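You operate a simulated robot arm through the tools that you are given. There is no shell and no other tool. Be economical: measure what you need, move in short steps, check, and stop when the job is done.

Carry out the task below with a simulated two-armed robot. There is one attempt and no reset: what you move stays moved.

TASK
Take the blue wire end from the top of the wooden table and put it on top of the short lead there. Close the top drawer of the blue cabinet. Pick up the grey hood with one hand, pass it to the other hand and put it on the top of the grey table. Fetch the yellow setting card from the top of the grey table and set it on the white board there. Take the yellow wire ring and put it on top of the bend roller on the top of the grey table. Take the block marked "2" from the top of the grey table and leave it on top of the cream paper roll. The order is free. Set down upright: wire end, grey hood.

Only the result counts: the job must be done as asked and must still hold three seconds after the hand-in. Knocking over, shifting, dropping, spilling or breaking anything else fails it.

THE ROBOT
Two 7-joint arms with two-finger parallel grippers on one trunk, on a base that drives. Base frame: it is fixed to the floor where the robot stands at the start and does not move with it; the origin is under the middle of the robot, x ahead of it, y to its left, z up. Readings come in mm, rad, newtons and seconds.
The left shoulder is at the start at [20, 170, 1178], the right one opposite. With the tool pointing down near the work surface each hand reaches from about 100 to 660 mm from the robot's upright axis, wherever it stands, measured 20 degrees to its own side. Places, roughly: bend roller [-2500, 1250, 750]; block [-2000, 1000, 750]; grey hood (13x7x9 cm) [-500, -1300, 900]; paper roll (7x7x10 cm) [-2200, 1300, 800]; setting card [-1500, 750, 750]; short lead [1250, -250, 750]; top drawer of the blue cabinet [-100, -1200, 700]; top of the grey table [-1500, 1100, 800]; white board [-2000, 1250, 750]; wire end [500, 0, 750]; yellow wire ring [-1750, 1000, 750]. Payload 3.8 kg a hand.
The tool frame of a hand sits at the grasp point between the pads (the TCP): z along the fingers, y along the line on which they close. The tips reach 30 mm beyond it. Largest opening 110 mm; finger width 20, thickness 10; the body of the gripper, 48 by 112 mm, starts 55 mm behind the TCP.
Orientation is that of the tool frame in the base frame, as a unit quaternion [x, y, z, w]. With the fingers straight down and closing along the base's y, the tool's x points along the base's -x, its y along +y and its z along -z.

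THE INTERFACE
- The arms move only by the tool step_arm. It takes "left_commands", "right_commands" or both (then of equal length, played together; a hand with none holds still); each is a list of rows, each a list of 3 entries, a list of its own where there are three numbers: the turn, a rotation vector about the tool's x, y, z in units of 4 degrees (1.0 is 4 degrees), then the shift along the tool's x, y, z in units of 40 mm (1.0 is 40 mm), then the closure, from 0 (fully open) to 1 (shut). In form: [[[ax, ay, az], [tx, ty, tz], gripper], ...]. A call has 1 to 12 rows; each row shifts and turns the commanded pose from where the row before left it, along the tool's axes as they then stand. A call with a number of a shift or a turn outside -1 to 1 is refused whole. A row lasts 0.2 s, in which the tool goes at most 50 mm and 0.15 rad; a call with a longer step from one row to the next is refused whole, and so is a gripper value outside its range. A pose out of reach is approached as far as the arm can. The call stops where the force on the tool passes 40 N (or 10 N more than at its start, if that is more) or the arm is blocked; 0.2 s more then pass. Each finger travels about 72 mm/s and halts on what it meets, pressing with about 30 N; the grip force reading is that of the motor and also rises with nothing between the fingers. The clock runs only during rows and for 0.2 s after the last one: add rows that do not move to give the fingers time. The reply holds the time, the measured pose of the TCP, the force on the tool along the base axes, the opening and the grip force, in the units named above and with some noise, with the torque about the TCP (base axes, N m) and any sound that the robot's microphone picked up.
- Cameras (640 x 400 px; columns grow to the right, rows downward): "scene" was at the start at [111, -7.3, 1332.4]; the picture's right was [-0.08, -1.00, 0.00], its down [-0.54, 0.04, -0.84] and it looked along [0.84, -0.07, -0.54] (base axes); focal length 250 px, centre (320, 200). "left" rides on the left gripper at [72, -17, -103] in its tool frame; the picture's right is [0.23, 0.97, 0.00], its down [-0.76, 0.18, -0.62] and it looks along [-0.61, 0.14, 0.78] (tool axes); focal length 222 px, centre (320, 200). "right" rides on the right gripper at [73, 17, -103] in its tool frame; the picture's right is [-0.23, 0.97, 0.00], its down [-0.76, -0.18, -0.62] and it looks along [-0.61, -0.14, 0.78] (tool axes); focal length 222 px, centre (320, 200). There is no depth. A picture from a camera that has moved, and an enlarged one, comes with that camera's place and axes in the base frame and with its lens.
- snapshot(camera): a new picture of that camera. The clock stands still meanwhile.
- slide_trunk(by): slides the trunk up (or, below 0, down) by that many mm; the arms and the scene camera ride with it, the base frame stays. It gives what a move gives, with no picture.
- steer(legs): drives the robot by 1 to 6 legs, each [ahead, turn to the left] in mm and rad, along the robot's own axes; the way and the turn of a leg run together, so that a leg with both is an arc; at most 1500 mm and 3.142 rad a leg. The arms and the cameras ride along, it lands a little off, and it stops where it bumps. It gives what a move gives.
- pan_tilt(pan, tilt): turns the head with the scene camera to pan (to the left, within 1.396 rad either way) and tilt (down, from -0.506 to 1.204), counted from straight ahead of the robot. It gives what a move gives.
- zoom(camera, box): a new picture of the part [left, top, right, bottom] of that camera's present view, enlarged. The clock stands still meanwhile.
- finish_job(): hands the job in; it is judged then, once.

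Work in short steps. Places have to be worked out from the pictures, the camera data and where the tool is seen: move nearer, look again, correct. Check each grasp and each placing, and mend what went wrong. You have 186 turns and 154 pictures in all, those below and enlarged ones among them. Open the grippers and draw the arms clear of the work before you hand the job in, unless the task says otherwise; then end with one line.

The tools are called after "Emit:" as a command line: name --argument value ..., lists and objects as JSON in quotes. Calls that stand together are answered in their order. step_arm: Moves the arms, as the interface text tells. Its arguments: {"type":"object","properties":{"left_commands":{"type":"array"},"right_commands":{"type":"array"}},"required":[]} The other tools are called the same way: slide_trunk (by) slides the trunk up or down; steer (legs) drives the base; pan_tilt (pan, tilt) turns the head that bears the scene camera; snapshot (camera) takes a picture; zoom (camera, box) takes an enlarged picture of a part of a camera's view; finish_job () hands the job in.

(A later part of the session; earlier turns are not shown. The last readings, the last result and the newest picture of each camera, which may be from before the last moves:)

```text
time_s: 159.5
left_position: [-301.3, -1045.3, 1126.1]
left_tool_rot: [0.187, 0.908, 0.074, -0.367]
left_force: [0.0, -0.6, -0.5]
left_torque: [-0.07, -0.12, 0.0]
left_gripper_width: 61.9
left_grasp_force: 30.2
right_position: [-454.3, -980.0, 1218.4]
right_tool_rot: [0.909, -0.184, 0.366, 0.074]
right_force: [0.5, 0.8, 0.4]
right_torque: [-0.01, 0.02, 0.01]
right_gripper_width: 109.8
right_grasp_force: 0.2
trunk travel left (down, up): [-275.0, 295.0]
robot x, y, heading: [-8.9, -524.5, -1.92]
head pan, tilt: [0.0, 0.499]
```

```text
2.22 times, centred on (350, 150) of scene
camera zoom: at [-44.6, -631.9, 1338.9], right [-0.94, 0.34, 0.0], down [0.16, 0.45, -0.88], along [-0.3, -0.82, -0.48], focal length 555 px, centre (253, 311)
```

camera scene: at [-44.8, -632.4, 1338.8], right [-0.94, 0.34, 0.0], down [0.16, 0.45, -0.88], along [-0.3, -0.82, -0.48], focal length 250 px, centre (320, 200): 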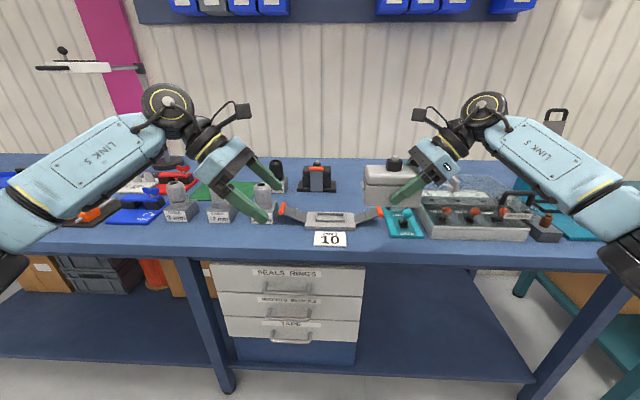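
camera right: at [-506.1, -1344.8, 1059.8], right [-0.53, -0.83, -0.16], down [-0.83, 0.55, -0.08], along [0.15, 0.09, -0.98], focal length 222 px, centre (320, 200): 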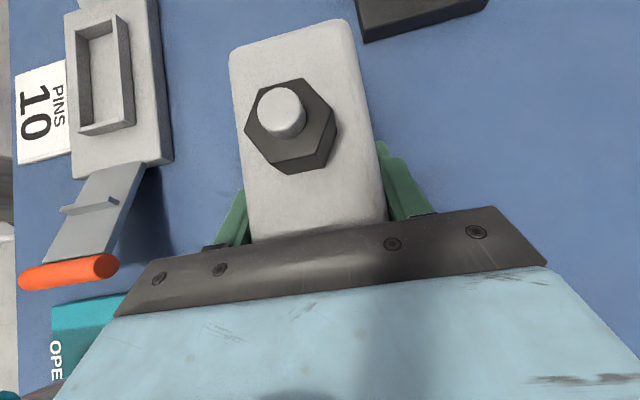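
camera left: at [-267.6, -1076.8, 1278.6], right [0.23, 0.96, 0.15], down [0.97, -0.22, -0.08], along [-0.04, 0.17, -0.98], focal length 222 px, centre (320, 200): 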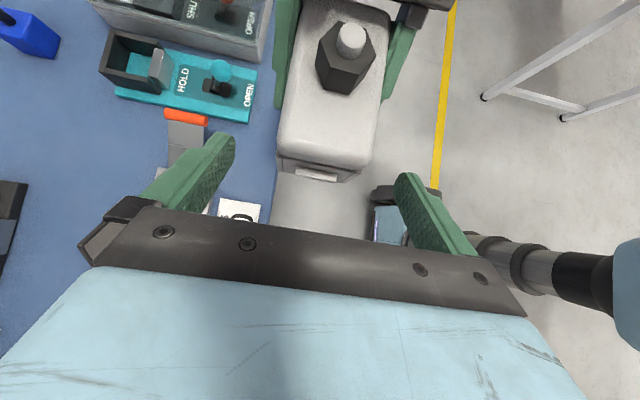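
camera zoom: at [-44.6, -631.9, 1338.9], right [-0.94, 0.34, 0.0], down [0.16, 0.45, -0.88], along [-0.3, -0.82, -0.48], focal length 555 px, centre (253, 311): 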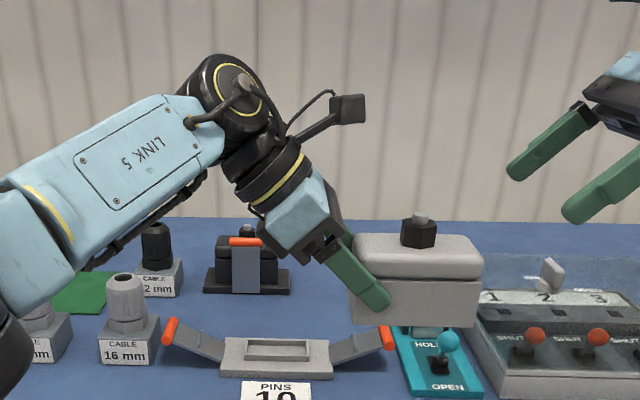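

The hood is now in the left hand, upright. I return the right hand to its natural orientation and then turn to look along the aisle towards the grey table.

Emit:
step_arm --right_commands '[[[0, -1, 0], [0, 0, 0], 0], [[0, -1, 0], [0, 0, 0], 0], [[0, -1, 0], [0, 0, 0], 0], [[0, -1, 0], [0, 0, 0], 0], [[0, -1, 0], [0, 0, 0], 0], [[0, -1, 0], [0, 0, 0], 0], [[0, -1, 0], [0, 0, 0], 0], [[0, -1, 0], [0, 0, 0], 0], [[0, -1, 0], [0, 0, 0], 0], [[0, -1, 0], [0, 0, 0], 0], [[0, -1, 0], [0, 0, 0], 0]]'

Emit:
step_arm --right_commands '[[[0, 0, -1], [0, -0.5, 0], 0], [[0, 0, -1], [0, -0.5, 0], 0], [[0, 0, -1], [0, -0.5, 0], 0], [[0, 0, -1], [0, -0.5, 0], 0], [[0, 0, -1], [0, 0, 0], 0], [[0, 0, -1], [0, 0, 0], 0], [[0, 0, -1], [0, 0, 0], 0], [[0, 0, -1], [0, 0, 0], 0], [[0, 0, -1], [0, 0, 0], 0], [[0, 0, -1], [0, 0, 0], 0], [[0, 0, -1], [0, 0, 0], 0], [[0, 0, -1], [0, 0, 0], 0]]'

Emit:
step_arm --right_commands '[[[0, 0, -1], [0, 0, 0], 0], [[0, 0, -1], [0, 0, 0], 0], [[0, 0, -1], [0, 0, 0], 0], [[0, 0, -1], [0, 0, 0], 0], [[0, 0, -1], [0, 0, 0], 0], [[0, 0, -1], [0, 0, 0], 0], [[0, 0, -1], [0, 0, 0], 0], [[0, 0, -1], [0, 0, 0], 0], [[0, 0, -1], [0, 0, 0], 0], [[0, 0, -1], [0, 0, 0], 0]]'

Emit:
steer --legs '[[0, -1.596]]'

Emit:
pan_tilt --pan -0.3 --tilt 0.35

Emit:
snapshot --camera "scene"

```text
time_s: 161.9
left_position: [-302.3, -1044.5, 1125.3]
left_tool_rot: [0.186, 0.909, 0.073, -0.366]
left_force: [-0.7, 0.3, 0.9]
left_torque: [-0.08, -0.1, -0.02]
left_gripper_width: 61.8
left_grasp_force: 29.7
right_position: [-452.3, -980.4, 1217.5]
right_tool_rot: [0.98, -0.2, -0.002, -0.002]
right_force: [-0.1, 0.1, -0.8]
right_torque: [-0.02, 0.01, 0.03]
right_gripper_width: 109.9
right_grasp_force: 0.1
trunk travel left (down, up): [-275.0, 295.0]
robot x, y, heading: [-6.0, -526.3, -1.922]
head pan, tilt: [0.0, 0.499]
```

```text
time_s: 164.5
left_position: [-303.6, -1046.0, 1125.5]
left_tool_rot: [0.186, 0.909, 0.073, -0.366]
left_force: [0.5, 0.1, -0.2]
left_torque: [-0.07, -0.11, 0.02]
left_gripper_width: 62.0
left_grasp_force: 30.1
right_position: [-428.9, -905.4, 1216.8]
right_tool_rot: [0.976, 0.217, 0.0, -0.001]
right_force: [0.5, 0.2, 0.6]
right_torque: [0.01, 0.02, 0.01]
right_gripper_width: 110.0
right_grasp_force: 0.1
trunk travel left (down, up): [-275.0, 295.0]
robot x, y, heading: [-7.0, -526.8, -1.918]
head pan, tilt: [0.0, 0.499]
```

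```text
time_s: 166.7
left_position: [-302.7, -1044.7, 1125.5]
left_tool_rot: [0.186, 0.909, 0.074, -0.366]
left_force: [0.5, 0.9, 0.0]
left_torque: [-0.04, -0.1, -0.01]
left_gripper_width: 61.9
left_grasp_force: 30.0
right_position: [-429.5, -904.7, 1218.4]
right_tool_rot: [0.843, 0.538, 0.0, -0.001]
right_force: [0.7, -0.6, -0.2]
right_torque: [0.0, -0.01, 0.0]
right_gripper_width: 109.8
right_grasp_force: 0.1
trunk travel left (down, up): [-275.0, 295.0]
robot x, y, heading: [-2.3, -527.7, -1.924]
head pan, tilt: [0.0, 0.499]
```

```text
time_s: 170.9
left_position: [-526.0, -234.2, 1125.3]
left_tool_rot: [0.773, 0.512, 0.311, -0.207]
left_force: [-0.4, -0.3, -0.8]
left_torque: [-0.13, 0.09, 0.04]
left_gripper_width: 62.1
left_grasp_force: 30.3
right_position: [-387.7, -105.4, 1218.0]
right_tool_rot: [0.977, -0.214, 0.001, -0.001]
right_force: [0.0, -0.7, -0.8]
right_torque: [-0.01, -0.04, 0.02]
right_gripper_width: 110.2
right_grasp_force: 0.0
trunk travel left (down, up): [-275.0, 295.0]
robot x, y, heading: [-8.4, -529.5, 2.798]
head pan, tilt: [0.0, 0.499]
```

```text
time_s: 171.7
left_position: [-526.4, -233.8, 1125.1]
left_tool_rot: [0.774, 0.512, 0.311, -0.207]
left_force: [-0.5, 0.5, 0.0]
left_torque: [-0.11, 0.07, 0.01]
left_gripper_width: 61.9
left_grasp_force: 29.7
right_position: [-387.1, -106.7, 1217.4]
right_tool_rot: [0.977, -0.215, 0.002, 0.0]
right_force: [-0.4, -0.7, -0.3]
right_torque: [0.02, 0.01, -0.01]
right_gripper_width: 109.9
right_grasp_force: 0.0
trunk travel left (down, up): [-275.0, 295.0]
robot x, y, heading: [-5.5, -526.0, 2.798]
head pan, tilt: [-0.3, 0.351]
```

```text
69 pictures are left
camera scene: at [-100.6, -463.7, 1352.5], right [0.6, 0.8, 0.0], down [0.27, -0.21, -0.94], along [-0.75, 0.56, -0.34], focal length 250 px, centre (320, 200)
```

scene: 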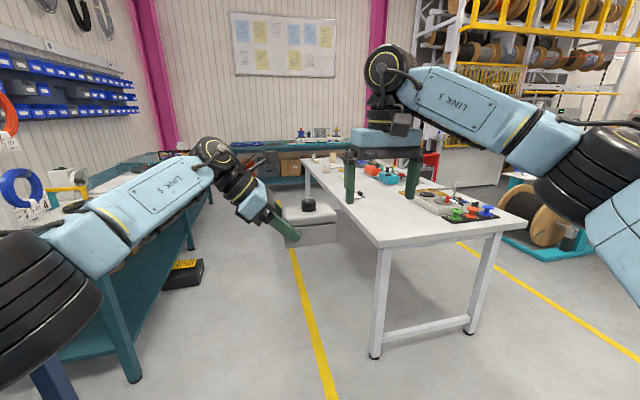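

The grey table runs collinear with the wooden one; its near end looks empty. I drive along the aisle and then face the table.

Emit:
steer --legs '[[0, -0.031], [1250, 0], [0, -1.57]]'

Emit:
pan_tilt --pan 0.0 --tilt 0.6

Emit:
snapshot --camera "scene"

Emit:
pan_tilt --pan 0.8 --tilt 0.5

Emit:
snapshot --camera "scene"

```text
time_s: 182.3
left_position: [-844.2, 459.2, 1124.8]
left_tool_rot: [0.902, -0.217, 0.364, 0.086]
left_force: [0.3, 0.6, -0.8]
left_torque: [0.04, 0.11, 0.0]
left_gripper_width: 62.0
left_grasp_force: 30.0
right_position: [-727.3, 310.2, 1217.3]
right_tool_rot: [-0.508, 0.861, -0.001, -0.001]
right_force: [-0.2, 0.0, -0.8]
right_torque: [0.01, -0.01, -0.02]
right_gripper_width: 110.4
right_grasp_force: 0.0
trunk travel left (down, up): [-275.0, 295.0]
robot x, y, heading: [-1173.4, -41.5, 1.154]
head pan, tilt: [-0.3, 0.351]
```

```text
time_s: 183.1
left_position: [-844.2, 459.5, 1126.1]
left_tool_rot: [0.902, -0.217, 0.364, 0.086]
left_force: [-0.4, 0.2, -0.6]
left_torque: [0.06, 0.11, 0.0]
left_gripper_width: 61.7
left_grasp_force: 30.1
right_position: [-727.6, 310.8, 1216.5]
right_tool_rot: [-0.508, 0.861, -0.001, -0.001]
right_force: [0.8, -0.6, 0.4]
right_torque: [-0.01, -0.02, 0.0]
right_gripper_width: 110.0
right_grasp_force: 0.1
trunk travel left (down, up): [-275.0, 295.0]
robot x, y, heading: [-1173.4, -38.1, 1.151]
head pan, tilt: [0.0, 0.6]
```

```text
68 pictures are left
camera scene: at [-1128.2, 61.1, 1329.8], right [0.91, -0.41, 0.0], down [-0.23, -0.52, -0.83], along [0.33, 0.75, -0.56], focal length 250 px, centre (320, 200)
```

scene: 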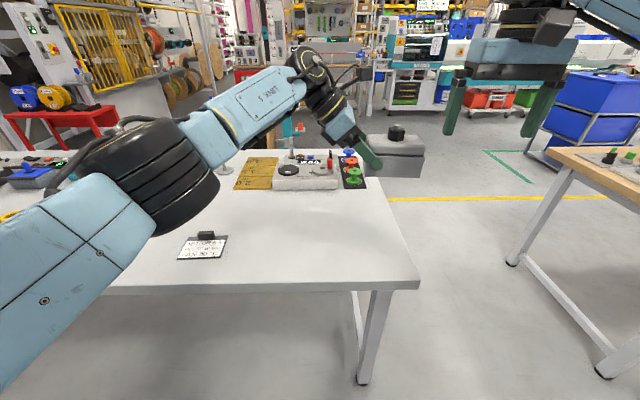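

```text
time_s: 184.2
left_position: [-844.6, 457.8, 1126.9]
left_tool_rot: [0.902, -0.216, 0.364, 0.086]
left_force: [-0.3, 0.5, 0.3]
left_torque: [0.07, 0.08, 0.0]
left_gripper_width: 61.9
left_grasp_force: 29.6
right_position: [-728.0, 311.3, 1216.9]
right_tool_rot: [-0.508, 0.861, -0.001, 0.0]
right_force: [0.0, 0.0, -0.4]
right_torque: [-0.01, 0.01, -0.02]
right_gripper_width: 109.9
right_grasp_force: 0.0
trunk travel left (down, up): [-275.0, 295.0]
robot x, y, heading: [-1178.3, -37.8, 1.151]
head pan, tilt: [0.799, 0.499]
```

```text
67 pictures are left
camera scene: at [-1198.0, 64.8, 1338.9], right [0.93, 0.37, 0.0], down [0.18, -0.44, -0.88], along [-0.33, 0.81, -0.48], focal length 250 px, centre (320, 200)
```

scene: 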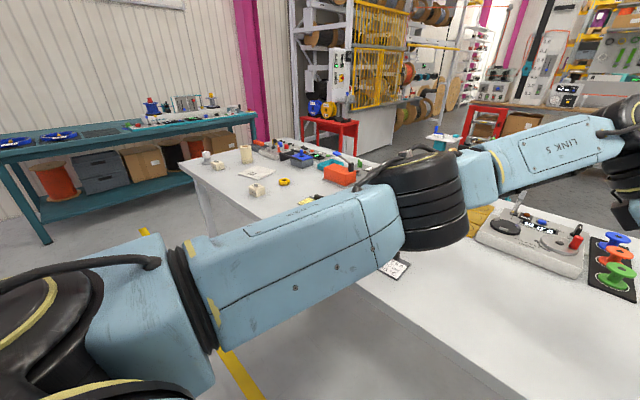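

The near part of the table is empty except for the card. I drive 120 mm ahead, shift the hood a little left and lower it most of the way.

Emit:
steer --legs '[[120, 0]]'

Emit:
step_arm --left_commands '[[[0, 0, 0], [-0.725, 0, 0.446], 1], [[0, 0, 0], [-0.725, 0, 0.446], 1], [[0, 0, 0], [-0.725, 0, 0.446], 1], [[0, 0, 0], [-0.725, 0, 0.446], 1], [[0, 0, 0], [-0.725, 0, 0.446], 1], [[0, 0, 0], [-0.725, 0, 0.446], 1], [[0, 0, 0], [-0.725, 0, 0.446], 1], [[0, 0, 0], [0, 0, 0], 1]]'

Emit:
pan_tilt --pan 0.0 --tilt 0.7

Emit:
snapshot --camera "scene"

```text
time_s: 185.5
left_position: [-794.6, 570.7, 1125.2]
left_tool_rot: [0.902, -0.217, 0.363, 0.087]
left_force: [-0.5, 1.0, -3.0]
left_torque: [0.0, 0.12, -0.01]
left_gripper_width: 61.8
left_grasp_force: 30.3
right_position: [-677.4, 421.5, 1217.3]
right_tool_rot: [-0.509, 0.861, -0.001, 0.001]
right_force: [-0.8, 0.6, -0.3]
right_torque: [0.02, 0.03, -0.04]
right_gripper_width: 110.0
right_grasp_force: 0.1
trunk travel left (down, up): [-275.0, 295.0]
robot x, y, heading: [-1124.8, 69.3, 1.154]
head pan, tilt: [0.799, 0.499]
```

```text
time_s: 187.3
left_position: [-847.5, 595.8, 897.0]
left_tool_rot: [0.902, -0.217, 0.363, 0.086]
left_force: [0.7, 0.8, -2.9]
left_torque: [0.05, 0.12, -0.01]
left_gripper_width: 61.8
left_grasp_force: 30.4
right_position: [-678.3, 420.6, 1217.9]
right_tool_rot: [-0.509, 0.861, -0.001, 0.0]
right_force: [0.6, 0.6, -0.3]
right_torque: [-0.01, 0.01, 0.04]
right_gripper_width: 110.0
right_grasp_force: 0.0
trunk travel left (down, up): [-275.0, 295.0]
robot x, y, heading: [-1125.2, 72.1, 1.159]
head pan, tilt: [0.799, 0.499]
```

```text
time_s: 188.4
left_position: [-849.1, 594.3, 897.3]
left_tool_rot: [0.902, -0.217, 0.363, 0.087]
left_force: [-0.5, -0.9, -1.5]
left_torque: [0.07, 0.1, -0.01]
left_gripper_width: 61.9
left_grasp_force: 30.1
right_position: [-678.4, 422.7, 1217.2]
right_tool_rot: [-0.509, 0.861, -0.001, -0.001]
right_force: [0.3, -0.4, -0.2]
right_torque: [0.02, -0.03, 0.02]
right_gripper_width: 110.0
right_grasp_force: 0.0
trunk travel left (down, up): [-275.0, 295.0]
robot x, y, heading: [-1125.2, 72.2, 1.156]
head pan, tilt: [0.0, 0.7]
```

```text
66 pictures are left
camera scene: at [-1080.7, 169.1, 1321.2], right [0.92, -0.4, 0.0], down [-0.26, -0.59, -0.76], along [0.31, 0.7, -0.64], focal length 250 px, centre (320, 200)
```

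scene: 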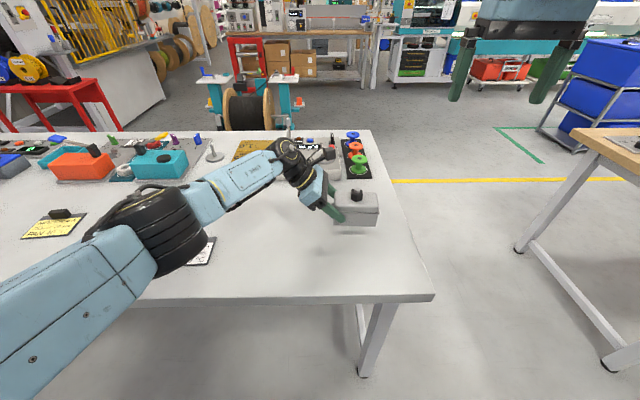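

The hood is over an empty spot. I lower 48 mm, then creep to contact.

Emit:
step_arm --left_commands '[[[0, 0, 0], [-0.42, 0, 0.435], 1], [[0, 0, 0], [-0.42, 0, 0.435], 1], [[0, 0, 0], [0, 0, 0], 1]]'

Emit:
step_arm --left_commands '[[[0, 0, 0], [-0.035, 0, 0.036], 1], [[0, 0, 0], [-0.035, 0, 0.036], 1], [[0, 0, 0], [0, 0, 0], 1]]'

Emit:
zoom --camera "scene" --box '[290, 150, 430, 270]'

```text
time_s: 189.2
left_position: [-852.3, 589.7, 845.7]
left_tool_rot: [0.902, -0.217, 0.364, 0.086]
left_force: [0.5, 0.2, -1.6]
left_torque: [0.05, 0.13, -0.02]
left_gripper_width: 61.6
left_grasp_force: 30.0
left hand out of reach, approached as far as the arm can: row 2
right_position: [-677.1, 421.6, 1217.5]
right_tool_rot: [-0.509, 0.861, -0.001, -0.001]
right_force: [0.6, 0.0, -0.6]
right_torque: [-0.01, 0.01, 0.0]
right_gripper_width: 109.9
right_grasp_force: 0.0
trunk travel left (down, up): [-275.0, 295.0]
robot x, y, heading: [-1125.3, 69.6, 1.152]
head pan, tilt: [0.0, 0.7]
```

```text
time_s: 190.0
left_position: [-852.3, 588.9, 845.5]
left_tool_rot: [0.901, -0.217, 0.365, 0.085]
left_force: [-2.4, 1.8, 10.6]
left_torque: [-0.12, 0.43, -0.04]
left_gripper_width: 61.7
left_grasp_force: 30.2
right_position: [-679.1, 420.9, 1218.8]
right_tool_rot: [-0.508, 0.861, -0.001, 0.001]
right_force: [-0.1, 0.3, 0.1]
right_torque: [0.0, -0.01, -0.01]
right_gripper_width: 110.0
right_grasp_force: 0.0
trunk travel left (down, up): [-275.0, 295.0]
robot x, y, heading: [-1124.0, 69.1, 1.154]
head pan, tilt: [0.0, 0.7]
```

```text
3.33 times, centred on (360, 210) of scene
camera zoom: at [-1081.4, 168.3, 1321.4], right [0.91, -0.4, 0.0], down [-0.26, -0.59, -0.77], along [0.31, 0.7, -0.64], focal length 833 px, centre (187, 167)
```

zoom: 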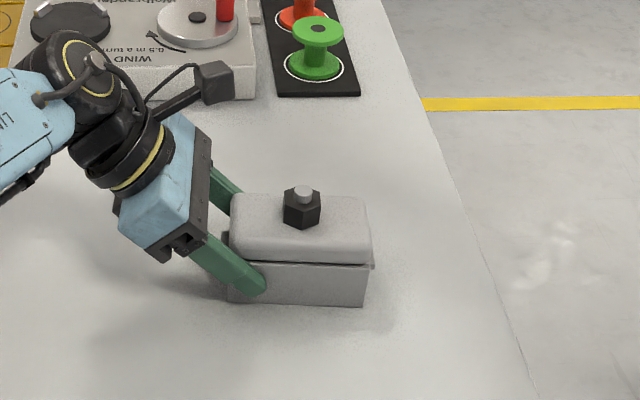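

The hood is in contact with the table. I open slowly and withdraw along the finger axis.

Emit:
step_arm --left_commands '[[[0, 0, 0], [0, 0, 0], 0.5], [[0, 0, 0], [0, 0, 0], 0.42], [[0, 0, 0], [0, 0, 0], 0.38], [[0, 0, 0], [0, 0, 0], 0.3], [[0, 0, 0], [0, 0, 0], 0.15], [[0, 0, 0], [0, 0, 0], 0], [[0, 0, 0], [0, 0, -0.4], 0], [[0, 0, 0], [0, 0, -1], 0], [[0, 0, 0], [0, 0, -1], 0], [[0, 0, 0], [0, 0, -1], 0], [[0, 0, 0], [0.3, 0, -0.9], 0]]'

Emit:
snapshot --camera "scene"

```text
time_s: 192.4
left_position: [-948.8, 637.5, 973.5]
left_tool_rot: [0.902, -0.216, 0.364, 0.086]
left_force: [0.5, 0.7, -0.3]
left_torque: [0.03, -0.02, 0.01]
left_gripper_width: 110.2
left_grasp_force: 0.0
right_position: [-678.8, 421.0, 1218.0]
right_tool_rot: [-0.509, 0.861, -0.001, 0.001]
right_force: [-0.8, 0.3, -0.6]
right_torque: [-0.02, 0.03, -0.02]
right_gripper_width: 109.9
right_grasp_force: 0.1
trunk travel left (down, up): [-275.0, 295.0]
robot x, y, heading: [-1125.5, 76.0, 1.156]
head pan, tilt: [0.0, 0.7]
```

```text
64 pictures are left
camera scene: at [-1081.0, 168.7, 1321.2], right [0.91, -0.4, 0.0], down [-0.26, -0.59, -0.77], along [0.31, 0.7, -0.64], focal length 250 px, centre (320, 200)
```

scene: 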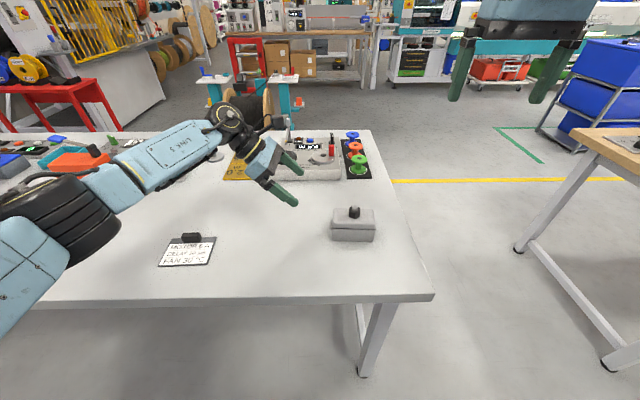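

The hood stands on the table; the white card there isn't the yellow one, which lies further along. I raise the left hand, restore its natural orientation and drive on.

Emit:
step_arm --left_commands '[[[0, 0, 0], [0.7, 0, -0.7], 0], [[0, 0, 0], [0.7, 0, -0.7], 0], [[0, 0, 0], [0.7, 0, -0.7], 0], [[0, 0, 0], [0.7, 0, -0.7], 0], [[0, -1, 0], [0, 0, 0], 0], [[0, -1, 0], [0, 0, 0], 0], [[0, -1, 0], [0, 0, 0], 0], [[0, -1, 0], [0, 0, 0], 0], [[0, -1, 0], [0, 0, 0], 0], [[0, -1, 0], [0, 0, 0], 0]]'

Emit:
step_arm --left_commands '[[[0, -1, 0], [0, 0, 0], 0], [[0, -1, 0], [0, 0, 0], 0], [[0, -1, 0], [0, 0, 0], 0], [[0, -1, 0], [0, 0, 0], 0], [[0, -1, 0], [0, 0, 0], 0], [[0, 0, 1], [0, 0, 0], 0], [[0, 0, 1], [0, 0, 0], 0], [[0, 0, 1], [0, 0, 0], 0], [[0, 0, 1], [0, 0, 0], 0], [[0, 0, 1], [0, 0, 0], 0], [[0, 0, 1], [0, 0, 0], 0]]'

Emit:
step_arm --left_commands '[[[0, 0, 1], [0, 0, 0], 0], [[0, 0, 1], [0, 0, 0], 0], [[0, 0, 1], [0, 0, 0], 0], [[0, 0, 1], [0, 0, 0], 0], [[0, 0, 1], [0, 0, 0], 0], [[0, 0, 1], [0, 0, 0], 0], [[0, 0, 1], [0, 0, 0], 0], [[0, 0, 1], [0, 0, 0], 0], [[0, 0, 1], [0, 0, 0], 0], [[0, 0, 1], [0, 0, 0], 0], [[0, 0, 1], [0, 0, 0], 0], [[0, 0, 1], [0, 0, 0], 0]]'

Emit:
steer --legs '[[-150, 0], [0, 1.611], [850, 0], [0, -1.57]]'

Emit:
pan_tilt --pan 0.0 --tilt 0.6

Emit:
snapshot --camera "scene"

```text
time_s: 194.6
left_position: [-949.1, 637.3, 1134.1]
left_tool_rot: [0.958, -0.23, 0.167, 0.039]
left_force: [0.5, -0.7, -1.0]
left_torque: [-0.01, 0.01, 0.02]
left_gripper_width: 110.1
left_grasp_force: 0.1
right_position: [-678.3, 421.0, 1217.8]
right_tool_rot: [-0.509, 0.861, -0.001, 0.0]
right_force: [0.2, 0.9, 0.3]
right_torque: [0.0, -0.01, 0.03]
right_gripper_width: 110.1
right_grasp_force: 0.0
trunk travel left (down, up): [-275.0, 295.0]
robot x, y, heading: [-1123.9, 72.1, 1.154]
head pan, tilt: [0.0, 0.7]
```

```text
time_s: 197.0
left_position: [-949.5, 638.2, 1133.5]
left_tool_rot: [0.903, -0.43, -0.001, -0.002]
left_force: [0.6, 0.5, -0.2]
left_torque: [-0.01, 0.0, -0.03]
left_gripper_width: 109.7
left_grasp_force: 0.2
right_position: [-678.4, 420.3, 1217.3]
right_tool_rot: [-0.509, 0.861, -0.001, -0.001]
right_force: [-0.2, 0.1, -0.3]
right_torque: [0.0, -0.03, -0.02]
right_gripper_width: 110.0
right_grasp_force: 0.0
trunk travel left (down, up): [-275.0, 295.0]
robot x, y, heading: [-1125.0, 74.9, 1.156]
head pan, tilt: [0.0, 0.7]
```

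```text
time_s: 199.6
left_position: [-948.5, 638.8, 1134.2]
left_tool_rot: [-0.649, 0.761, 0.001, 0.002]
left_force: [0.1, 0.8, 0.8]
left_torque: [-0.01, 0.03, 0.02]
left_gripper_width: 110.0
left_grasp_force: 0.2
right_position: [-678.8, 421.4, 1218.1]
right_tool_rot: [-0.509, 0.861, -0.001, -0.001]
right_force: [0.6, 0.0, 0.5]
right_torque: [-0.03, -0.01, -0.02]
right_gripper_width: 109.9
right_grasp_force: 0.0
trunk travel left (down, up): [-275.0, 295.0]
robot x, y, heading: [-1126.1, 72.0, 1.157]
head pan, tilt: [0.0, 0.7]
```

```text
time_s: 212.7
left_position: [-1879.8, 834.5, 1134.4]
left_tool_rot: [-0.692, 0.722, 0.002, 0.0]
left_force: [0.6, 0.2, -0.2]
left_torque: [0.0, -0.04, 0.02]
left_gripper_width: 109.7
left_grasp_force: 0.1
right_position: [-1585.6, 650.0, 1217.0]
right_tool_rot: [-0.558, 0.83, -0.001, 0.0]
right_force: [-0.5, 0.4, -1.5]
right_torque: [0.0, -0.02, -0.02]
right_gripper_width: 110.1
right_grasp_force: 0.0
trunk travel left (down, up): [-275.0, 295.0]
robot x, y, heading: [-1991.2, 254.9, 1.27]
head pan, tilt: [0.0, 0.7]
```

```text
time_s: 213.4
left_position: [-1879.8, 836.3, 1133.1]
left_tool_rot: [-0.692, 0.722, 0.001, 0.001]
left_force: [0.4, -0.1, -0.3]
left_torque: [0.01, 0.0, 0.01]
left_gripper_width: 109.9
left_grasp_force: 0.0
right_position: [-1585.8, 651.0, 1218.4]
right_tool_rot: [-0.557, 0.831, -0.001, 0.0]
right_force: [-0.2, 0.1, -0.9]
right_torque: [-0.04, 0.03, -0.02]
right_gripper_width: 110.1
right_grasp_force: 0.0
trunk travel left (down, up): [-275.0, 295.0]
robot x, y, heading: [-1988.2, 250.7, 1.271]
head pan, tilt: [0.0, 0.6]
```

```text
63 pictures are left
camera scene: at [-1955.6, 357.6, 1329.8], right [0.95, -0.3, 0.0], down [-0.17, -0.54, -0.82], along [0.25, 0.79, -0.57], focal length 250 px, centre (320, 200)
```

scene: 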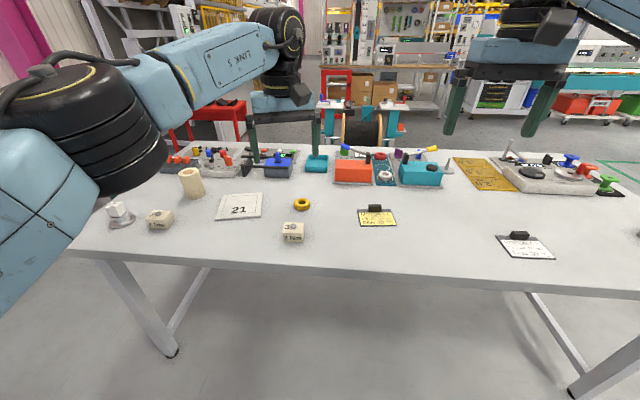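

All items are in view. I zoom to identify them.

Emit:
zoom --camera "scene" --box '[90, 150, 330, 260]'

Emit:
zoom --camera "scene" --box '[280, 180, 420, 260]'

```text
2.67 times, centred on (210, 205) of scene
camera zoom: at [-1955.6, 357.6, 1329.8], right [0.95, -0.3, 0.0], down [-0.17, -0.54, -0.82], along [0.25, 0.79, -0.57], focal length 666 px, centre (613, 187)
```

zoom: 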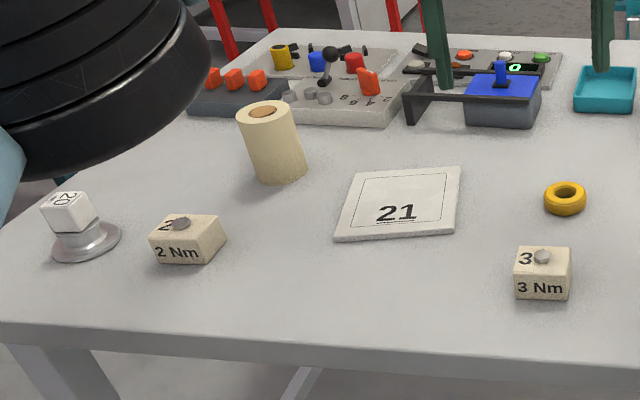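

```text
4.57 times, centred on (350, 220) of scene
camera zoom: at [-1955.6, 357.6, 1329.8], right [0.95, -0.3, 0.0], down [-0.17, -0.54, -0.82], along [0.25, 0.79, -0.57], focal length 1142 px, centre (183, 109)
```

zoom: 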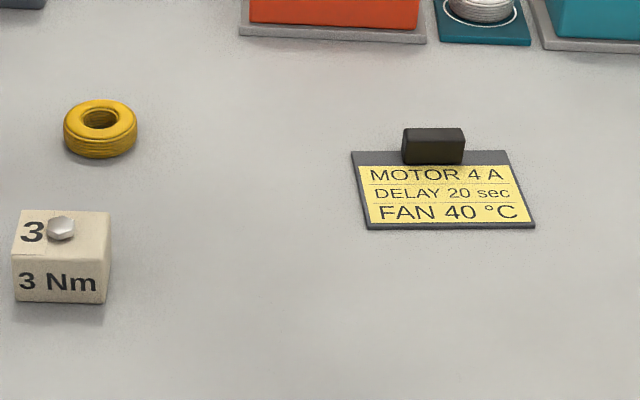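

Items identified: yellow card with a black clip (clip ≈[-1564,970]), white board "21" (≈[-2007,1129]), ring (≈[-1798,1065]), block "2" (≈[-2254,1110]), paper roll (≈[-2159,1246]) and bend roller (≈[-2381,1185]). I drive ahead and bring the right hand above the clip.

Emit:
steer --legs '[[260, 0]]'

Emit:
step_arm --right_commands '[[[0, 0, 0], [-0.43, 0.62, 0.7], 0], [[0, 0, 0], [-0.43, 0.62, 0.7], 0], [[0, 0, 0], [-0.43, 0.62, 0.7], 0], [[0, 0, 0], [0, 0, 0.9], 0], [[0, 0, 0], [0, 0, 0.9], 0], [[0, 0, 0], [0, 0, 0.9], 0], [[0, 0, 0], [0, 0, 0], 0]]'

Emit:
snapshot --camera "right"

Emit:
pan_tilt --pan -0.1 --tilt 0.8

Emit:
snapshot --camera "scene"

```text
time_s: 215.3
left_position: [-1803.9, 1085.1, 1132.8]
left_tool_rot: [-0.693, 0.721, 0.002, -0.001]
left_force: [-0.4, 0.1, -0.6]
left_torque: [-0.05, 0.0, -0.01]
left_gripper_width: 109.7
left_grasp_force: 0.1
right_position: [-1509.5, 900.2, 1216.4]
right_tool_rot: [-0.558, 0.83, -0.001, 0.0]
right_force: [-0.1, 1.1, -1.1]
right_torque: [-0.01, 0.0, -0.01]
right_gripper_width: 110.2
right_grasp_force: 0.0
trunk travel left (down, up): [-275.0, 295.0]
robot x, y, heading: [-1913.0, 498.2, 1.272]
head pan, tilt: [0.0, 0.6]
```

```text
time_s: 216.9
left_position: [-1804.1, 1084.3, 1133.4]
left_tool_rot: [-0.693, 0.721, 0.001, 0.002]
left_force: [0.5, 0.4, -0.1]
left_torque: [0.0, 0.0, 0.01]
left_gripper_width: 110.0
left_grasp_force: 0.0
right_position: [-1555.7, 975.2, 1024.7]
right_tool_rot: [-0.557, 0.83, -0.002, 0.001]
right_force: [0.4, 0.6, 0.5]
right_torque: [0.0, 0.0, -0.01]
right_gripper_width: 109.8
right_grasp_force: 0.1
trunk travel left (down, up): [-275.0, 295.0]
robot x, y, heading: [-1913.1, 502.0, 1.274]
head pan, tilt: [0.0, 0.6]
```

```text
60 pictures are left
camera right: at [-1600.0, 915.2, 1127.6], right [-0.82, 0.58, 0.0], down [0.45, 0.64, 0.62], along [0.36, 0.51, -0.78], focal length 222 px, centre (320, 200)
```

right: 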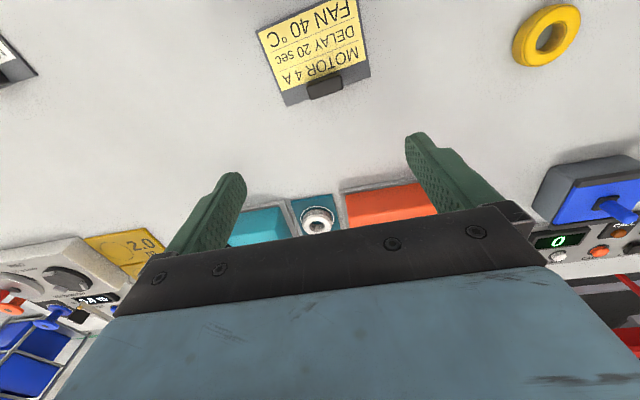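

```text
time_s: 217.6
left_position: [-1803.0, 1084.5, 1134.6]
left_tool_rot: [-0.693, 0.721, 0.002, 0.001]
left_force: [-0.4, 0.2, -0.6]
left_torque: [0.02, -0.01, 0.01]
left_gripper_width: 110.3
left_grasp_force: 0.0
right_position: [-1556.0, 976.0, 1024.2]
right_tool_rot: [-0.558, 0.83, -0.002, 0.0]
right_force: [-0.2, 0.1, -0.3]
right_torque: [0.03, 0.01, 0.01]
right_gripper_width: 109.9
right_grasp_force: 0.0
trunk travel left (down, up): [-275.0, 295.0]
robot x, y, heading: [-1910.3, 499.3, 1.271]
head pan, tilt: [-0.099, 0.799]
```

```text
59 pictures are left
camera scene: at [-1873.4, 596.0, 1313.0], right [0.92, -0.39, 0.0], down [-0.28, -0.66, -0.7], along [0.27, 0.64, -0.72], focal length 250 px, centre (320, 200)
```

scene: 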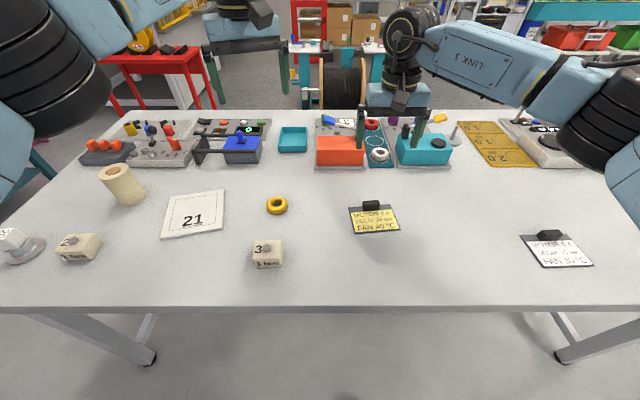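

The clip is at about [-1567,970]. I align the yaw by 5.4° and descend part way to check.

Emit:
step_arm --right_commands '[[[0, 0, -0.68], [0.12, 0.1, 0.9], 0.2], [[0, 0, -0.68], [0.12, 0.1, 0.9], 0.3], [[0, 0, 0], [0, 0, 0.9], 0.35], [[0, 0, 0], [0, 0, 0.9], 0.35], [[0, 0, 0], [0, 0, 0.2], 0.35], [[0, 0, 0], [0, 0, 0], 0.35]]'

Emit:
snapshot --camera "right"

Emit:
zoom --camera "scene" --box '[320, 140, 460, 240]'

```text
time_s: 219.0
left_position: [-1803.2, 1084.8, 1134.3]
left_tool_rot: [-0.693, 0.721, 0.001, 0.001]
left_force: [-0.3, 0.0, 0.2]
left_torque: [0.03, 0.02, 0.0]
left_gripper_width: 109.9
left_grasp_force: 0.1
right_position: [-1568.0, 968.5, 872.6]
right_tool_rot: [-0.597, 0.802, -0.001, -0.001]
right_force: [0.1, 0.4, 0.5]
right_torque: [0.03, -0.03, -0.03]
right_gripper_width: 71.6
right_grasp_force: 0.0
trunk travel left (down, up): [-275.0, 295.0]
robot x, y, heading: [-1916.4, 502.3, 1.273]
head pan, tilt: [-0.099, 0.799]
```

```text
58 pictures are left
camera right: at [-1606.2, 904.5, 975.8], right [-0.87, 0.5, 0.0], down [0.39, 0.68, 0.62], along [0.31, 0.54, -0.78], focal length 222 px, centre (320, 200)
```

right: 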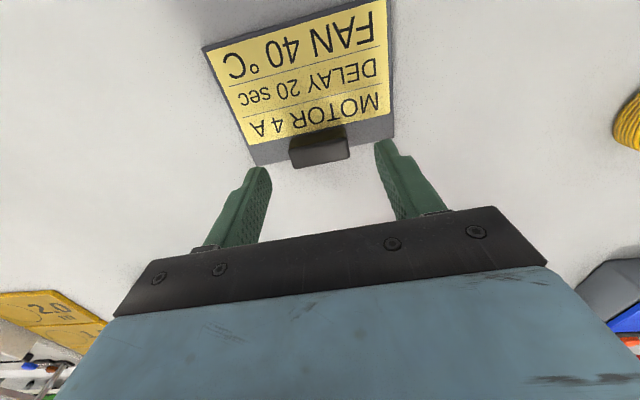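

```text
4.00 times, centred on (390, 190) of scene
camera zoom: at [-1873.3, 596.0, 1312.9], right [0.92, -0.39, 0.0], down [-0.28, -0.66, -0.7], along [0.27, 0.64, -0.72], focal length 999 px, centre (40, 240)
```

zoom: 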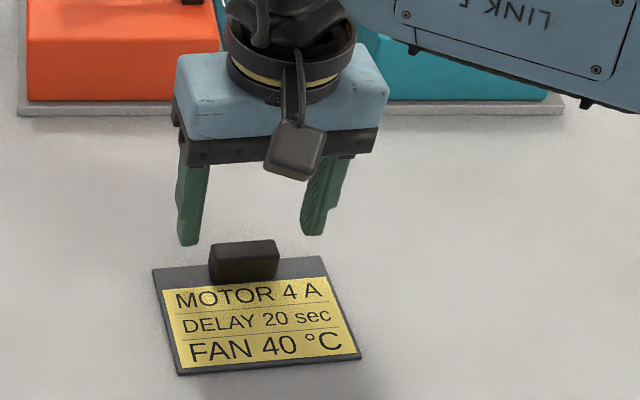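

Centred and aligned. I descend to grip the clip and close.

Emit:
step_arm --right_commands '[[[0, 0, 0], [0, 0, 0.5], 0.35], [[0, 0, 0], [0, 0, 0.34], 0.35], [[0, 0, 0], [0, 0, 0], 0.45], [[0, 0, 0], [0, 0, 0], 0.55], [[0, 0, 0], [0, 0, 0], 0.7], [[0, 0, 0], [0, 0, 0], 1], [[0, 0, 0], [0, 0, 0], 1], [[0, 0, 0], [0, 0, 0], 1]]'

Emit:
step_arm --right_commands '[[[0, 0, 0], [0, 0, -0.1], 1], [[0, 0, 0], [0, 0, -0.2], 1], [[0, 0, 0], [0, 0, -0.4], 1], [[0, 0, 0], [0, 0, -0.4], 1], [[0, 0, 0], [0, 0, -0.3], 1], [[0, 0, 0], [0, 0, 0], 1]]'

Emit:
zoom --camera "scene" --box '[320, 140, 460, 240]'

```text
time_s: 220.8
left_position: [-1803.4, 1084.8, 1133.7]
left_tool_rot: [-0.693, 0.721, 0.0, 0.001]
left_force: [-0.3, -0.4, -0.5]
left_torque: [-0.01, -0.01, -0.01]
left_gripper_width: 110.0
left_grasp_force: 0.0
right_position: [-1567.3, 968.3, 838.5]
right_tool_rot: [-0.597, 0.802, -0.001, 0.0]
right_force: [-0.1, -0.7, 1.0]
right_torque: [-0.01, -0.01, 0.01]
right_gripper_width: 44.1
right_grasp_force: 29.6
trunk travel left (down, up): [-275.0, 295.0]
robot x, y, heading: [-1911.3, 502.8, 1.269]
head pan, tilt: [-0.099, 0.799]
```

```text
time_s: 222.2
left_position: [-1803.4, 1084.9, 1134.7]
left_tool_rot: [-0.693, 0.721, 0.003, 0.001]
left_force: [0.4, 0.6, 0.2]
left_torque: [-0.01, -0.03, -0.01]
left_gripper_width: 109.9
left_grasp_force: 0.0
right_position: [-1570.2, 967.9, 896.2]
right_tool_rot: [-0.597, 0.803, -0.002, -0.001]
right_force: [0.2, 0.5, -1.0]
right_torque: [0.03, 0.0, 0.0]
right_gripper_width: 44.0
right_grasp_force: 29.9
trunk travel left (down, up): [-275.0, 295.0]
robot x, y, heading: [-1910.5, 502.1, 1.272]
head pan, tilt: [-0.099, 0.799]
```

```text
4.00 times, centred on (390, 190) of scene
camera zoom: at [-1873.2, 596.0, 1312.9], right [0.92, -0.39, 0.0], down [-0.28, -0.66, -0.7], along [0.27, 0.64, -0.72], focal length 999 px, centre (40, 240)
```

zoom: 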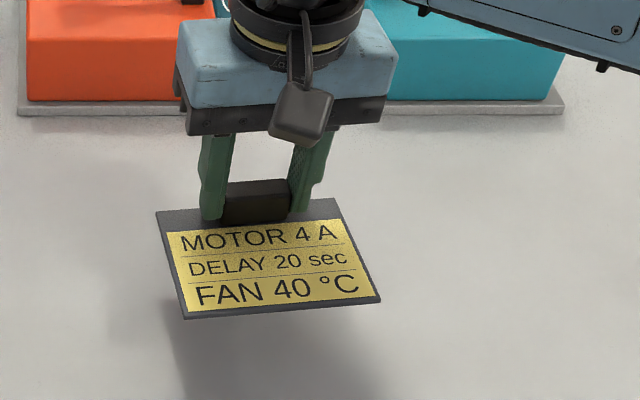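

The card is held flat. I raise it and shift the robot about 475 mm along the table towards the white board.

Emit:
step_arm --right_commands '[[[0, 0, 0], [0, 0, -0.5], 1], [[0, 0, 0], [0, 0, -0.9], 1], [[0, 0, 0], [0, 0, -0.9], 1], [[0, 0, 0], [0, 0, -0.9], 1], [[0, 0, 0], [0, 0, -0.9], 1], [[0, 0, 0], [0, 0, -0.5], 1]]'

Emit:
steer --legs '[[-150, 0], [0, 1.496], [474, 0], [0, -1.496], [150, 0]]'

Emit:
snapshot --camera "scene"

Emit:
snapshot --camera "right"

```text
time_s: 223.6
left_position: [-1803.5, 1085.1, 1133.1]
left_tool_rot: [-0.693, 0.721, 0.001, 0.001]
left_force: [-0.4, 0.4, -0.1]
left_torque: [0.01, 0.01, -0.03]
left_gripper_width: 109.9
left_grasp_force: 0.0
right_position: [-1570.7, 968.3, 1080.3]
right_tool_rot: [-0.597, 0.803, -0.001, 0.001]
right_force: [0.8, -0.1, -0.7]
right_torque: [0.04, -0.02, -0.02]
right_gripper_width: 44.2
right_grasp_force: 30.1
trunk travel left (down, up): [-275.0, 295.0]
robot x, y, heading: [-1909.9, 498.7, 1.273]
head pan, tilt: [-0.099, 0.799]
```

```text
time_s: 235.7
left_position: [-2183.5, 1254.2, 1132.5]
left_tool_rot: [-0.665, 0.747, 0.002, 0.0]
left_force: [0.0, 0.7, -0.4]
left_torque: [0.0, 0.02, 0.03]
left_gripper_width: 109.9
left_grasp_force: 0.2
right_position: [-1960.4, 1120.6, 1078.9]
right_tool_rot: [-0.567, 0.824, -0.002, -0.001]
right_force: [-0.3, 0.1, -0.8]
right_torque: [-0.01, -0.01, 0.0]
right_gripper_width: 43.9
right_grasp_force: 30.4
trunk travel left (down, up): [-275.0, 295.0]
robot x, y, heading: [-2336.4, 680.4, 1.201]
head pan, tilt: [-0.099, 0.799]
```

```text
55 pictures are left
camera scene: at [-2290.4, 773.3, 1312.8], right [0.89, -0.46, 0.0], down [-0.33, -0.64, -0.7], along [0.32, 0.62, -0.72], focal length 250 px, centre (320, 200)
```

scene: 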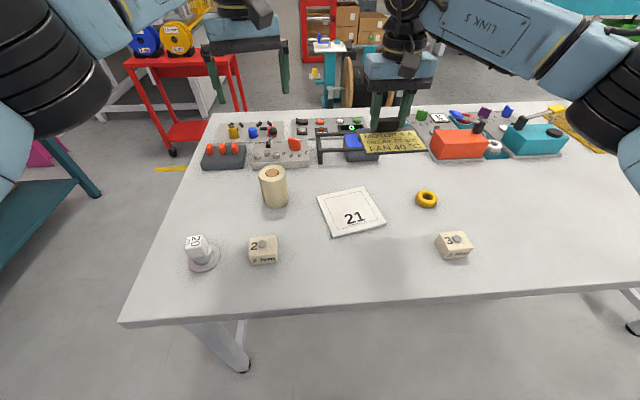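

```text
54 pictures are left
camera right: at [-2003.3, 1060.6, 1182.3], right [-0.83, 0.56, 0.0], down [0.44, 0.65, 0.62], along [0.35, 0.51, -0.78], focal length 222 px, centre (320, 200)
```

right: 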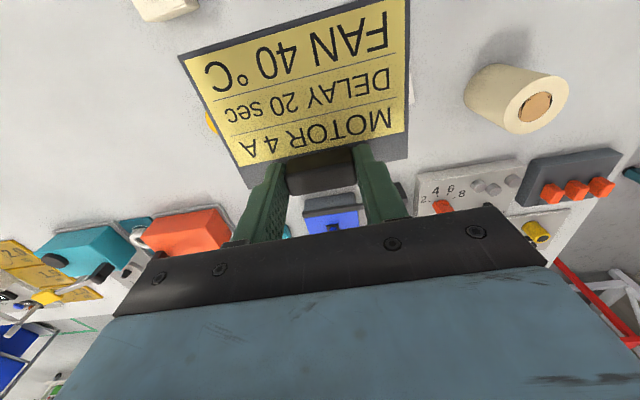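

The board centre is at about [-2010,1135]. I bring the card above it (TCP target about [-2001,1173]), turn 8° to line up with the board and lower to about 40 mm above it.

Emit:
step_arm --right_commands '[[[0, 0, 0], [-0.142, 0.24, 0.81], 1], [[0, 0, 0], [-0.142, 0.24, 0.81], 1], [[0, 0, 0], [-0.142, 0.24, 0.81], 1], [[0, 0, 0], [-0.142, 0.24, 0.81], 1], [[0, 0, 0], [-0.142, 0.24, 0.81], 1], [[0, 0, 0], [-0.142, 0.24, 0.81], 1], [[0, 0, -1], [0, 0, 0], 1], [[0, 0, -1], [0, 0, 0], 1], [[0, 0, 0], [0, 0, 0], 1]]'

Emit:
snapshot --camera "right"

Emit:
zoom --camera "scene" --box '[280, 120, 440, 250]'

```text
time_s: 237.7
left_position: [-2184.1, 1253.4, 1134.3]
left_tool_rot: [-0.665, 0.747, 0.001, 0.001]
left_force: [-0.4, 1.0, -1.5]
left_torque: [0.01, -0.03, 0.04]
left_gripper_width: 110.0
left_grasp_force: 0.1
right_position: [-2004.1, 1174.5, 885.7]
right_tool_rot: [-0.622, 0.783, -0.001, -0.001]
right_force: [0.3, 0.1, -0.7]
right_torque: [0.04, 0.02, -0.02]
right_gripper_width: 44.1
right_grasp_force: 29.9
trunk travel left (down, up): [-275.0, 295.0]
robot x, y, heading: [-2340.2, 681.4, 1.197]
head pan, tilt: [-0.099, 0.799]
```

```text
53 pictures are left
camera right: at [-2037.2, 1107.5, 988.9], right [-0.9, 0.44, 0.0], down [0.34, 0.7, 0.62], along [0.28, 0.56, -0.78], focal length 222 px, centre (320, 200)
```

right: 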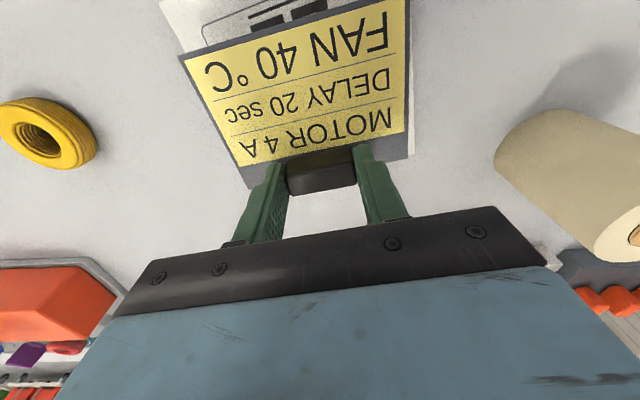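

```text
3.08 times, centred on (360, 185) of scene
camera zoom: at [-2290.8, 772.2, 1312.9], right [0.89, -0.46, 0.0], down [-0.33, -0.64, -0.7], along [0.32, 0.62, -0.72], focal length 769 px, centre (197, 246)
```

zoom: 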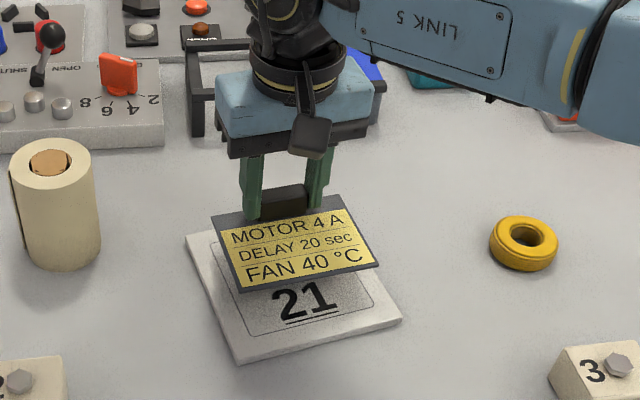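

The card is over the board. I lower 33 mm and then creep to contact.

Emit:
step_arm --right_commands '[[[0, 0, 0], [0.08, 0, 0.42], 1], [[0, 0, 0], [0.06, 0, 0.4], 1], [[0, 0, 0], [0, 0, 0], 1]]'

Emit:
step_arm --right_commands '[[[0, 0, 0], [0, 0, 0.06], 1], [[0, 0, 0], [0, 0, 0.06], 1], [[0, 0, 0], [0, 0, 0], 1]]'

Emit:
zoom --camera "scene" --box '[300, 150, 420, 250]'

```text
time_s: 238.4
left_position: [-2183.9, 1254.7, 1134.7]
left_tool_rot: [-0.666, 0.746, 0.001, 0.0]
left_force: [0.1, -0.2, 0.4]
left_torque: [-0.02, 0.02, -0.01]
left_gripper_width: 110.2
left_grasp_force: 0.1
right_position: [-2003.9, 1166.7, 852.0]
right_tool_rot: [-0.623, 0.783, -0.001, 0.001]
right_force: [0.1, 0.0, 0.0]
right_torque: [-0.01, -0.04, 0.0]
right_gripper_width: 44.1
right_grasp_force: 30.3
trunk travel left (down, up): [-275.0, 295.0]
robot x, y, heading: [-2338.5, 682.5, 1.196]
head pan, tilt: [-0.099, 0.799]
```

```text
time_s: 239.2
left_position: [-2185.3, 1253.7, 1133.7]
left_tool_rot: [-0.666, 0.746, 0.001, 0.001]
left_force: [0.4, -0.7, 0.4]
left_torque: [-0.01, 0.03, -0.01]
left_gripper_width: 109.8
left_grasp_force: 0.0
right_position: [-2002.5, 1166.6, 849.6]
right_tool_rot: [-0.622, 0.783, 0.0, 0.001]
right_force: [1.6, -1.1, 12.3]
right_torque: [-0.66, 0.26, 0.04]
right_gripper_width: 44.2
right_grasp_force: 30.4
trunk travel left (down, up): [-275.0, 295.0]
robot x, y, heading: [-2335.7, 679.7, 1.197]
head pan, tilt: [-0.099, 0.799]
```

```text
4.00 times, centred on (360, 200) of scene
camera zoom: at [-2291.2, 771.3, 1313.2], right [0.89, -0.46, 0.0], down [-0.33, -0.64, -0.7], along [0.32, 0.62, -0.72], focal length 999 px, centre (160, 200)
```

zoom: 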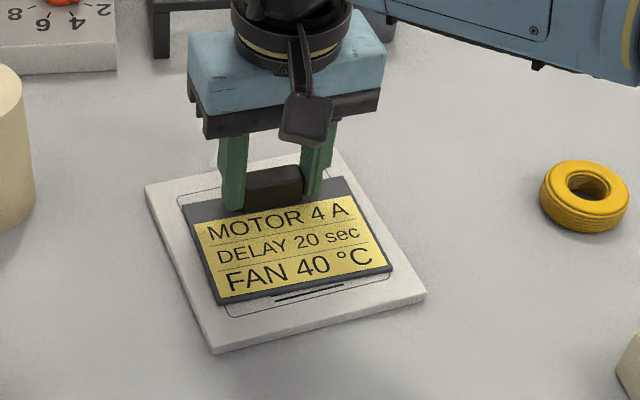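

The card rests on the board. I release and lift.

Emit:
step_arm --right_commands '[[[0, 0, 0], [0, 0, -0.02], 0.62], [[0, 0, 0], [0, 0, 0], 0.55], [[0, 0, 0], [0, 0, 0], 0.45], [[0, 0, 0], [0, 0, 0], 0.35], [[0, 0, 0], [0, 0, -0.5], 0.35], [[0, 0, 0], [0, 0, -0.9], 0.35], [[0, 0, 0], [0, 0, -0.9], 0.35], [[0, 0, 0], [0, 0, -0.9], 0.35], [[0, 0, 0], [0, 0, -0.9], 0.35]]'

Emit:
snapshot --camera "scene"

Emit:
zoom --camera "right" --box '[0, 0, 320, 200]'

```text
time_s: 241.2
left_position: [-2183.8, 1253.5, 1133.4]
left_tool_rot: [-0.665, 0.747, 0.001, 0.002]
left_force: [-0.1, 0.1, -0.1]
left_torque: [-0.01, 0.03, 0.02]
left_gripper_width: 110.1
left_grasp_force: 0.1
right_position: [-2002.8, 1165.3, 1014.8]
right_tool_rot: [-0.622, 0.783, -0.002, 0.001]
right_force: [-0.4, 0.6, -0.2]
right_torque: [0.01, -0.01, 0.01]
right_gripper_width: 71.5
right_grasp_force: 0.1
trunk travel left (down, up): [-275.0, 295.0]
robot x, y, heading: [-2334.0, 683.8, 1.2]
head pan, tilt: [-0.099, 0.799]
```

```text
50 pictures are left
camera scene: at [-2291.1, 771.9, 1313.0], right [0.89, -0.46, 0.0], down [-0.33, -0.64, -0.7], along [0.32, 0.62, -0.72], focal length 250 px, centre (320, 200)
```

scene: 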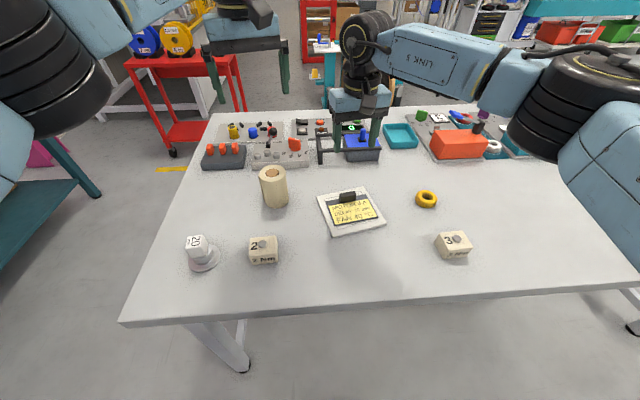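

```text
2.00 times, centred on (160, 100) of right
camera zoom: at [-2037.1, 1098.5, 1118.1], right [-0.9, 0.44, 0.0], down [0.34, 0.7, 0.62], along [0.28, 0.56, -0.78], focal length 444 px, centre (640, 400)
```

zoom: 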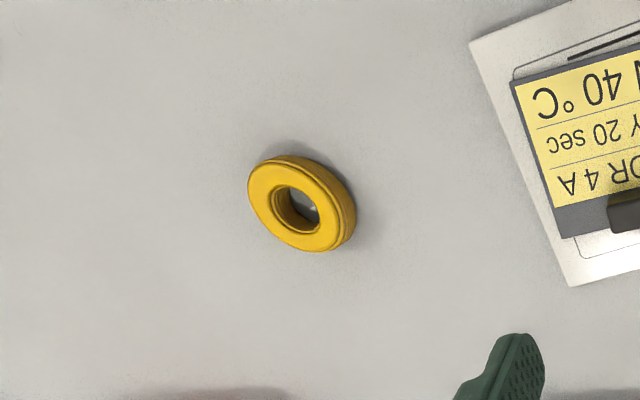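

The card is on the board. From here the left hand can reach block "2" and the paper roll, so I do that next and zoom for precise positions.

Emit:
zoom --camera "scene" --box '[170, 150, 330, 280]'

Emit:
snapshot --camera "left"

```text
3.08 times, centred on (250, 215) of scene
camera zoom: at [-2291.1, 771.9, 1313.0], right [0.89, -0.46, 0.0], down [-0.33, -0.64, -0.7], along [0.32, 0.62, -0.72], focal length 769 px, centre (535, 154)
```

zoom: 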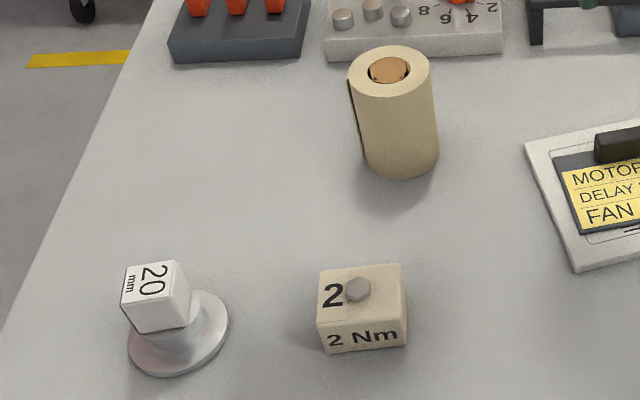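

```text
47 pictures are left
camera left: at [-2176.6, 1180.7, 1237.2], right [-0.99, -0.11, 0.0], down [-0.09, 0.77, 0.63], along [-0.07, 0.62, -0.78], focal length 222 px, centre (320, 200)
```

left: 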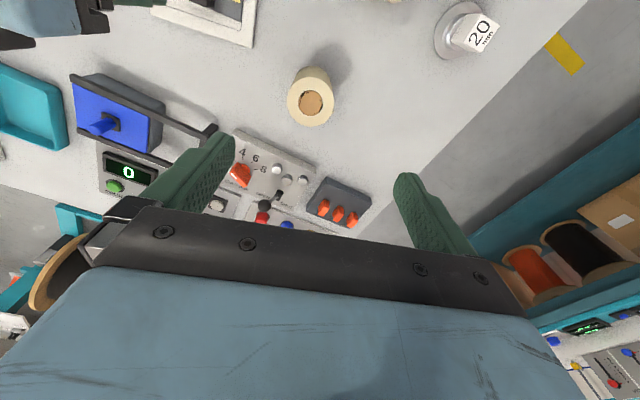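

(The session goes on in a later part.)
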